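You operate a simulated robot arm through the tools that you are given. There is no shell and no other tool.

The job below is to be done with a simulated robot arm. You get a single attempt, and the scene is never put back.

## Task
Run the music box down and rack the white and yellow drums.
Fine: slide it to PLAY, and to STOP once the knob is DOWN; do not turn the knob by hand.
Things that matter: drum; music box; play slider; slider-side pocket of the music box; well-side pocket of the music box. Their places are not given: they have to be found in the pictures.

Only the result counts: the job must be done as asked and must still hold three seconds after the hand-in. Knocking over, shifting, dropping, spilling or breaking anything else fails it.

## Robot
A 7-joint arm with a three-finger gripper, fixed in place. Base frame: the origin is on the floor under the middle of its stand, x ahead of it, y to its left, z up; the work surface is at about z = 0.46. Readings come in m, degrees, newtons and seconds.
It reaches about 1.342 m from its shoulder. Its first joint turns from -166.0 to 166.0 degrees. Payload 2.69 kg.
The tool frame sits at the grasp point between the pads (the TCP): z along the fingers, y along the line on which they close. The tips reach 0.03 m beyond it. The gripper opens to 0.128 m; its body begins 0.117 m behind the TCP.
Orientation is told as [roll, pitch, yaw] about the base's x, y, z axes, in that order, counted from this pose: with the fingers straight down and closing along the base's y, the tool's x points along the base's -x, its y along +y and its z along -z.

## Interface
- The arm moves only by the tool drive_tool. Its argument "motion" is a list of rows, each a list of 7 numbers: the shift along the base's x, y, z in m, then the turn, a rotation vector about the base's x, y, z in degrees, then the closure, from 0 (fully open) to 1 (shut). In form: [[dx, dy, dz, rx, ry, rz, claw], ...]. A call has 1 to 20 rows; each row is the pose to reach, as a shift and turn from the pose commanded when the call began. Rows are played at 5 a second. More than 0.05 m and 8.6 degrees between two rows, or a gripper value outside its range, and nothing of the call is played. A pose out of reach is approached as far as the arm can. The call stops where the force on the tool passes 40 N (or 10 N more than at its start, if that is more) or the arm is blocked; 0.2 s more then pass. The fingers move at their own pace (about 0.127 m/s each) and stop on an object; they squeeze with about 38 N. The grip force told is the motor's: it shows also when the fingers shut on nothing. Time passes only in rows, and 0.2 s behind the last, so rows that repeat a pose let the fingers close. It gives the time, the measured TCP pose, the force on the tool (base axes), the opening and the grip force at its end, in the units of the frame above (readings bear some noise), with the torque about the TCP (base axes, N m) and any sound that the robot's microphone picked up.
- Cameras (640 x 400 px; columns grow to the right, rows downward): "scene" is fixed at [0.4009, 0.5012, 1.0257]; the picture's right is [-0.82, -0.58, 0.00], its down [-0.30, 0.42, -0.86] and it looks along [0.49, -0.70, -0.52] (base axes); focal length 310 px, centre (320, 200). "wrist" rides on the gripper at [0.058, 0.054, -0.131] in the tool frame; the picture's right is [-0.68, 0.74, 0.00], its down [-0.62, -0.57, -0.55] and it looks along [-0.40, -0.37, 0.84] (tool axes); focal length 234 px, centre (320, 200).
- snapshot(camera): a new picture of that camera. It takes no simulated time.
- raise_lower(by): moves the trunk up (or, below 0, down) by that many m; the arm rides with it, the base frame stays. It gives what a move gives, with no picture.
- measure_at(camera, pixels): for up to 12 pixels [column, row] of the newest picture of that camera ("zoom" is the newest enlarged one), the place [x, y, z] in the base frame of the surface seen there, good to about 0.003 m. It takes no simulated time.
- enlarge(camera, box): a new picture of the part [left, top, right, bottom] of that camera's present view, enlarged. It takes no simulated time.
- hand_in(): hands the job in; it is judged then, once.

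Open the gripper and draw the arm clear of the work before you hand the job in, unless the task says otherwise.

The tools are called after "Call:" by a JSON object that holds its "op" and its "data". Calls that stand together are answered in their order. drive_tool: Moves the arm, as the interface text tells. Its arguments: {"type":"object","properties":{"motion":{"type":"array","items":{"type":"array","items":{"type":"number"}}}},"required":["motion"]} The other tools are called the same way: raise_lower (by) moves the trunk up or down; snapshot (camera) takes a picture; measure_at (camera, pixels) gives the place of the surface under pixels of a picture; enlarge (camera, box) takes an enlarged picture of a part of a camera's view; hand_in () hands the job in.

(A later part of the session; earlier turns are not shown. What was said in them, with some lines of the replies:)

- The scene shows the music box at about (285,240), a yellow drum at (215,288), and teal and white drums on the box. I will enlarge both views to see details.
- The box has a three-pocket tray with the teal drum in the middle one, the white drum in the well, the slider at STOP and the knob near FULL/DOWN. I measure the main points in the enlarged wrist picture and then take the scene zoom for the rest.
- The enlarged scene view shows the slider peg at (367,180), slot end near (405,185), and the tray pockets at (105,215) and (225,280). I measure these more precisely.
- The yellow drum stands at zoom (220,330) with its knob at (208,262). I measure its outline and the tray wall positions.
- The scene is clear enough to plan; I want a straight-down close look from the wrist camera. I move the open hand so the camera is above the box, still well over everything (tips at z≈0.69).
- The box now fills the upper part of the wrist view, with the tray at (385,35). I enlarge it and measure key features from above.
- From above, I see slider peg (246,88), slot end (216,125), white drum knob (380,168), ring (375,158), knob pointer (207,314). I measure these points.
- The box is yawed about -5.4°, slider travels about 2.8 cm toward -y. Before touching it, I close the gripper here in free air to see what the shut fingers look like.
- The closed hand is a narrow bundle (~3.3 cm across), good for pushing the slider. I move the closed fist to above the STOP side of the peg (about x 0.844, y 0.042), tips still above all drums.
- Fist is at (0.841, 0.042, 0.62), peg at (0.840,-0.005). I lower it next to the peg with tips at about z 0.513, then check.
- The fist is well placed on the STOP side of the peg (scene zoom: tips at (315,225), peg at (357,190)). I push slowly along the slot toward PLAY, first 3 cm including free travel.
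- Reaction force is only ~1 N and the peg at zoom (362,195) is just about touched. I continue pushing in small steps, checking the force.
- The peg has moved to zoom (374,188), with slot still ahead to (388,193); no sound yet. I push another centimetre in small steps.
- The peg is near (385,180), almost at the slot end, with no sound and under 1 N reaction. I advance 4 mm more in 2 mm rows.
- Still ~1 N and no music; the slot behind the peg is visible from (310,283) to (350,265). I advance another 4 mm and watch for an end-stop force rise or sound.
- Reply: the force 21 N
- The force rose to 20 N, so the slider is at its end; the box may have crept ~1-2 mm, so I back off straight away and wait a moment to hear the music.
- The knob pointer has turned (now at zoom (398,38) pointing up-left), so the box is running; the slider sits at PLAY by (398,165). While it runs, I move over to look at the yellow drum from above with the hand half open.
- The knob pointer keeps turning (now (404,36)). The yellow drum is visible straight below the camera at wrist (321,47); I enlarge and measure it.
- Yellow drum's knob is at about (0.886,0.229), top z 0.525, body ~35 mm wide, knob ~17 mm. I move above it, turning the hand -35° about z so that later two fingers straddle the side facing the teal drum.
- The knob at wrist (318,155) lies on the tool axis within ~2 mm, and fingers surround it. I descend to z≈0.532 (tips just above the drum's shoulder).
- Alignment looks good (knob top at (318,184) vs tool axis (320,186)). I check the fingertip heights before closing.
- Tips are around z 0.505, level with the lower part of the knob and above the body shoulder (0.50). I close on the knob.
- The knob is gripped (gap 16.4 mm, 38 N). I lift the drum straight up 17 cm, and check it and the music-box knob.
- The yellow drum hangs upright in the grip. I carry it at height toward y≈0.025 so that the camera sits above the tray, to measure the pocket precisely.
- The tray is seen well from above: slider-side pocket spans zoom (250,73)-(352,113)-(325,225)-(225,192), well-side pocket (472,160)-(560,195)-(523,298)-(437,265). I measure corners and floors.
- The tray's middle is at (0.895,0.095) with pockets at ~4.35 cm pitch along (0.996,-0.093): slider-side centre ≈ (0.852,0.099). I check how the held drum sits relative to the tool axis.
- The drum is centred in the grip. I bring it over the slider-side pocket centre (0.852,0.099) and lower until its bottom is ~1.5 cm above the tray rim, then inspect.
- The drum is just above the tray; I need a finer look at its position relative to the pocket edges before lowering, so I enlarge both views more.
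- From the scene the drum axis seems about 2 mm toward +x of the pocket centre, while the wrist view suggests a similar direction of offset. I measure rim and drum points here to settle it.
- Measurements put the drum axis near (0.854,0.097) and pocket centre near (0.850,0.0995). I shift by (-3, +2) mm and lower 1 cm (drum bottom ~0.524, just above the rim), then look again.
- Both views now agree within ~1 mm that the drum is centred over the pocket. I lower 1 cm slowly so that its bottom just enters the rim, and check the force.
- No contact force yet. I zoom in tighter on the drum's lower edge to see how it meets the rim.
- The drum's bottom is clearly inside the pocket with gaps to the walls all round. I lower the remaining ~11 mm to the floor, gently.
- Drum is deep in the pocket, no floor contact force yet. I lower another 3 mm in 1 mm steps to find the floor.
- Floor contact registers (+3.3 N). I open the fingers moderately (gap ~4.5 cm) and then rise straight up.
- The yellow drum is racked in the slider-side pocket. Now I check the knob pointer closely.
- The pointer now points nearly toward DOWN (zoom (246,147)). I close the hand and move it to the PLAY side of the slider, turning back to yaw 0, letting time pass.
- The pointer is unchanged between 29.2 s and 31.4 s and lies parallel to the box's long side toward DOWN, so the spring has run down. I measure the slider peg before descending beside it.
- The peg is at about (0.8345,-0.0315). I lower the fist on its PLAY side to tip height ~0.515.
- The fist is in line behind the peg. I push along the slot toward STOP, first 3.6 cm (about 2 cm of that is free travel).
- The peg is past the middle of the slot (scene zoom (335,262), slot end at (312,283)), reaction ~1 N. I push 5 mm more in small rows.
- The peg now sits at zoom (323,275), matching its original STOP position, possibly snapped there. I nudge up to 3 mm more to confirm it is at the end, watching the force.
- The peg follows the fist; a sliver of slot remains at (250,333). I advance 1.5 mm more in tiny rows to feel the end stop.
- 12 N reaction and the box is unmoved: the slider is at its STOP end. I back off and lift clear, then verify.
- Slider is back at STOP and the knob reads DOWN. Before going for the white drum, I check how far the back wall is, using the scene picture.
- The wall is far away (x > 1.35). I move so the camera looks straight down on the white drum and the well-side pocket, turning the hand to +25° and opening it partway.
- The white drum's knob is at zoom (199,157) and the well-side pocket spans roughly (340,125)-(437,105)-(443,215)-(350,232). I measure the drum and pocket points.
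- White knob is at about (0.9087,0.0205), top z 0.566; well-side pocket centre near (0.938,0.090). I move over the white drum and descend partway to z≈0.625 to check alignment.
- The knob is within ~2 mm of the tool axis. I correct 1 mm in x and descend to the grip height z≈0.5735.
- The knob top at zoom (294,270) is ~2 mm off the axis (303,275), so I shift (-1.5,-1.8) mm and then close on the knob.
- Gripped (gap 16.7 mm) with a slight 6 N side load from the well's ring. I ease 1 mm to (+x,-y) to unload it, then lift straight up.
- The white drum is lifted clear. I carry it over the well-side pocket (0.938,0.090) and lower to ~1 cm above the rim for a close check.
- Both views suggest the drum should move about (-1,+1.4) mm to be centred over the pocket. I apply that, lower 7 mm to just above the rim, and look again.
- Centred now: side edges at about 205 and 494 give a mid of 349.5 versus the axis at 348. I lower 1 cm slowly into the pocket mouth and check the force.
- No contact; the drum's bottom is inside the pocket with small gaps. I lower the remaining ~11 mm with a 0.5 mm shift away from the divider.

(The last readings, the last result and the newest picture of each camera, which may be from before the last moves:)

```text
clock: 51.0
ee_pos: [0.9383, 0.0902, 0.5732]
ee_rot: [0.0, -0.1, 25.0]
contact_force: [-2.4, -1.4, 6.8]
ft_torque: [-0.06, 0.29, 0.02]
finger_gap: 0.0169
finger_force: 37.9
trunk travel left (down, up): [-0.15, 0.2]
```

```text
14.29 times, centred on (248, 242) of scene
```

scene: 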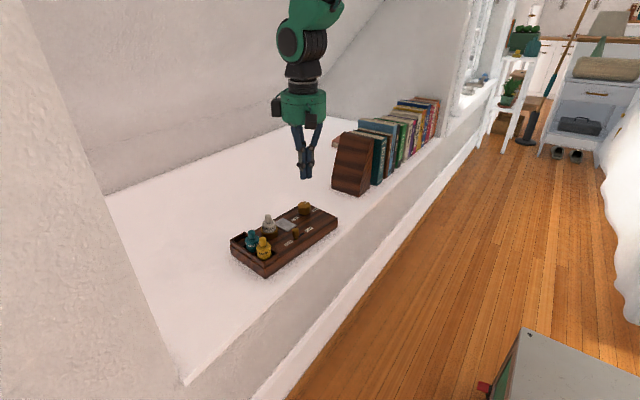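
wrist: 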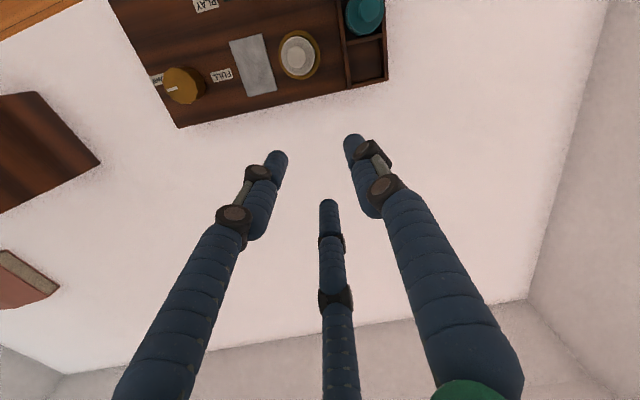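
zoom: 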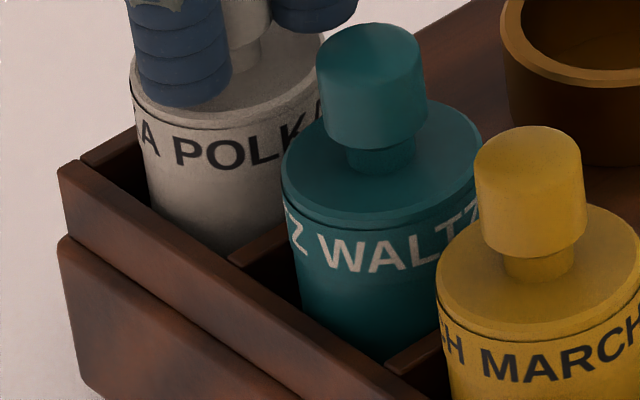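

Floor contact (6.8 N) at z 0.573, the same height as the yellow one: the white drum is seated. I open the fingers moderately and rise straight up.

Call:
{"op": "drive_tool", "data": {"motion": [[0, 0, 0.0005, 0, 0, 0, 0.8], [0, 0, 0.0005, 0, 0, 0, 0.68], [0, 0, 0.0005, 0, 0, 0, 0.65], [0, 0, 0.0005, 0, 0, 0, 0.65], [0, 0, 0.01, 0, 0, 0, 0.65], [0, 0, 0.03, 0, 0, 0, 0.65], [0, 0, 0.06, 0, 0, 0, 0.65], [0, 0, 0.09, 0, 0, 0, 0.65], [0, 0, 0.12, 0, 0, 0, 0.65], [0, 0, 0.15, 0, 0, 0, 0.65]]}}

Call:
{"op": "enlarge", "data": {"camera": "scene", "box": [215, 190, 345, 285]}}

Call:
{"op": "snapshot", "data": {"camera": "wrist"}}

```text
clock: 53.2
ee_pos: [0.9367, 0.0883, 0.724]
ee_rot: [0.0, 0.0, 25.1]
contact_force: [0.6, 0.9, -0.4]
ft_torque: [0.0, -0.02, 0.01]
finger_gap: 0.0448
finger_force: 0.1
trunk travel left (down, up): [-0.15, 0.2]
```

```text
4.21 times, centred on (280, 238) of scene
```

zoom: 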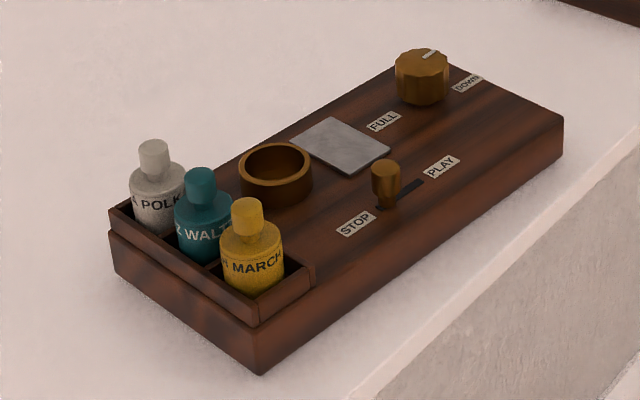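

```text
taken
```

wrist: 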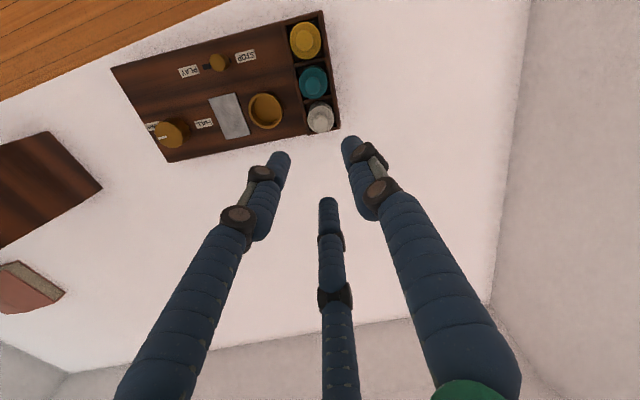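

All three drums stand in the tray. I check the knob and slider from above before finishing.

Call:
{"op": "enlarge", "data": {"camera": "wrist", "box": [110, 30, 270, 165]}}

Call:
{"op": "enlarge", "data": {"camera": "scene", "box": [275, 190, 335, 245]}}

```text
2.96 times, centred on (190, 98) of wrist
```

zoom: 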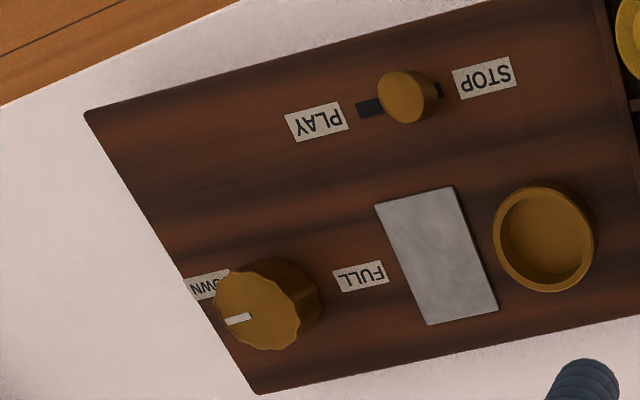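

```text
7.27 times, centred on (305, 218) of scene
```

zoom: 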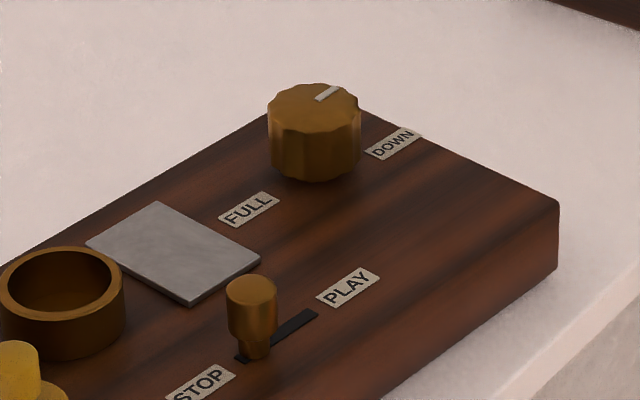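

The knob points at DOWN. To be sure the slider stayed at its STOP end, I take the same enlarged view as right after the push.

Call:
{"op": "enlarge", "data": {"camera": "scene", "box": [280, 210, 320, 245]}}

```text
11.43 times, centred on (300, 228) of scene
```

zoom: 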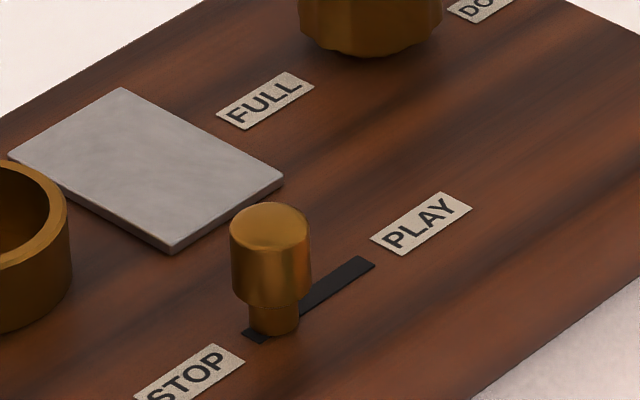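

The peg is at its STOP limit (only relaxed ~0.6 mm after the push), knob DOWN, drums racked. I open the hand fully and withdraw up and back to near the starting pose.

Call:
{"op": "drive_tool", "data": {"motion": [[0, 0, 0.03, 0, 0, 0, 0.5], [-0.02, -0.03, 0.06, 0, 0, -5, 0.3], [-0.05, -0.06, 0.09, 0, 0, -10, 0], [-0.08, -0.09, 0.1, 0, 0, -15, 0], [-0.11, -0.12, 0.1, 0, 0, -20, 0], [-0.13, -0.15, 0.1, 0, 0, -25, 0], [-0.14, -0.18, 0.1, 0, 0, -25, 0], [-0.14, -0.21, 0.1, 0, 0, -25, 0], [-0.14, -0.21, 0.1, 0, 0, -25, 0], [-0.14, -0.21, 0.1, 0, 0, -25, 0]]}}

Call:
{"op": "snapshot", "data": {"camera": "scene"}}

Call:
{"op": "enlarge", "data": {"camera": "scene", "box": [215, 190, 345, 285]}}

```text
refused: row 3 steps farther than a row can; nothing moved
```

```text
taken
```

scene: 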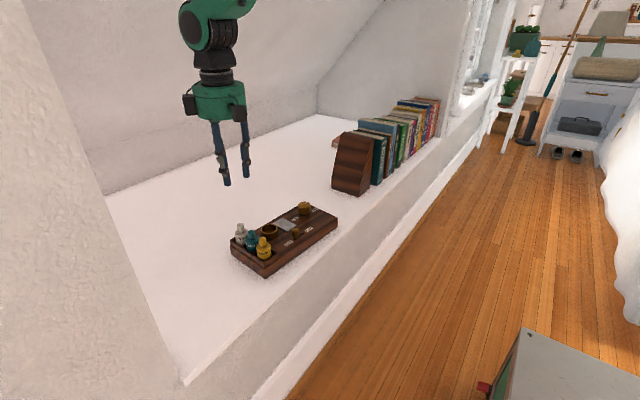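

```text
4.21 times, centred on (280, 238) of scene
```

zoom: 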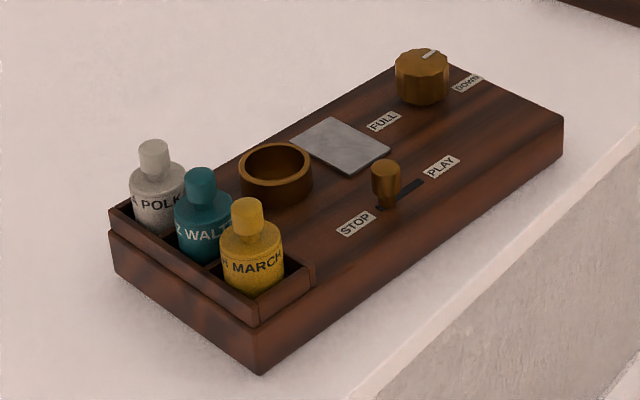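

The move was refused because one row stepped too far; nothing changed in the scene. I repeat the withdrawal with smaller steps.

Call:
{"op": "drive_tool", "data": {"motion": [[0, 0, 0.03, 0, 0, 0, 0.5], [-0.01, -0.02, 0.06, 0, 0, -5, 0.3], [-0.03, -0.04, 0.085, 0, 0, -10, 0], [-0.055, -0.07, 0.1, 0, 0, -15, 0], [-0.08, -0.1, 0.1, 0, 0, -20, 0], [-0.105, -0.13, 0.1, 0, 0, -25, 0], [-0.125, -0.16, 0.1, 0, 0, -25, 0], [-0.14, -0.19, 0.1, 0, 0, -25, 0], [-0.14, -0.21, 0.1, 0, 0, -25, 0], [-0.14, -0.21, 0.1, 0, 0, -25, 0], [-0.14, -0.21, 0.1, 0, 0, -25, 0]]}}

Call:
{"op": "snapshot", "data": {"camera": "scene"}}

Call:
{"op": "enlarge", "data": {"camera": "scene", "box": [215, 190, 345, 285]}}

```text
clock: 55.6
ee_pos: [0.7967, -0.1204, 0.8229]
ee_rot: [0.0, 0.0, -0.1]
contact_force: [0.4, -1.0, -0.4]
ft_torque: [0.02, 0.01, -0.02]
finger_gap: 0.1279
finger_force: 0.1
trunk travel left (down, up): [-0.15, 0.2]
```

```text
taken
```

scene: 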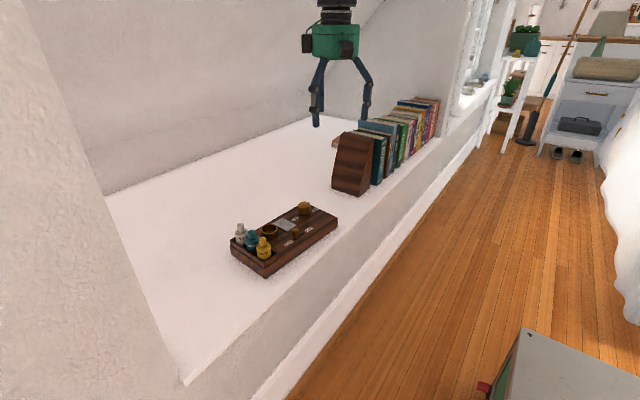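

```text
4.21 times, centred on (280, 238) of scene
```

zoom: 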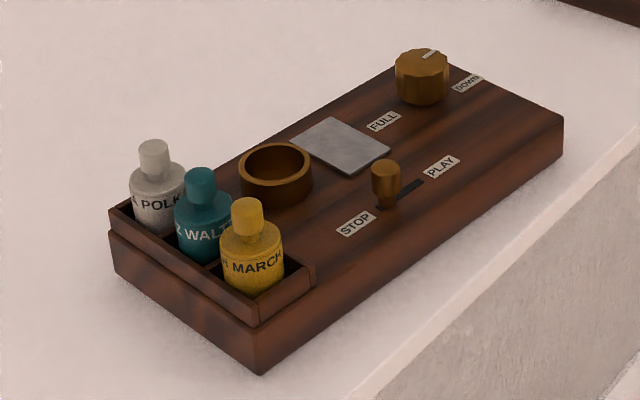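

The arm is back near its starting pose with the hand open. The white, teal and yellow drums stand in the tray, the slider is at STOP and the knob reads DOWN, so I hand the job in.

Call:
{"op": "hand_in", "data": {}}

```text
The job is handed in.
```

The music box has run down and is back at STOP, and the white and yellow drums are racked. I've handed the job in; no verdict has come back yet.

- **Music box:** I slid it to PLAY and the knob turned by itself until it stopped at DOWN. I then pushed the slider back until it hit the STOP end. I never touched the knob. The microphone reported no music at any point, so I judged that it was playing from the knob turning.
- **Yellow drum:** it is in the slider-side pocket.
- **White drum:** it came out of the well after the box was stopped and is in the well-side pocket.
- **Teal drum:** it is still in the middle pocket.

**Box shift:** when the slider hit its end at PLAY, the push reached about 20 N and the whole box moved roughly 1–2 mm along its length. It did not move when I pushed back to STOP.

The arm is back near its starting pose with the gripper open.
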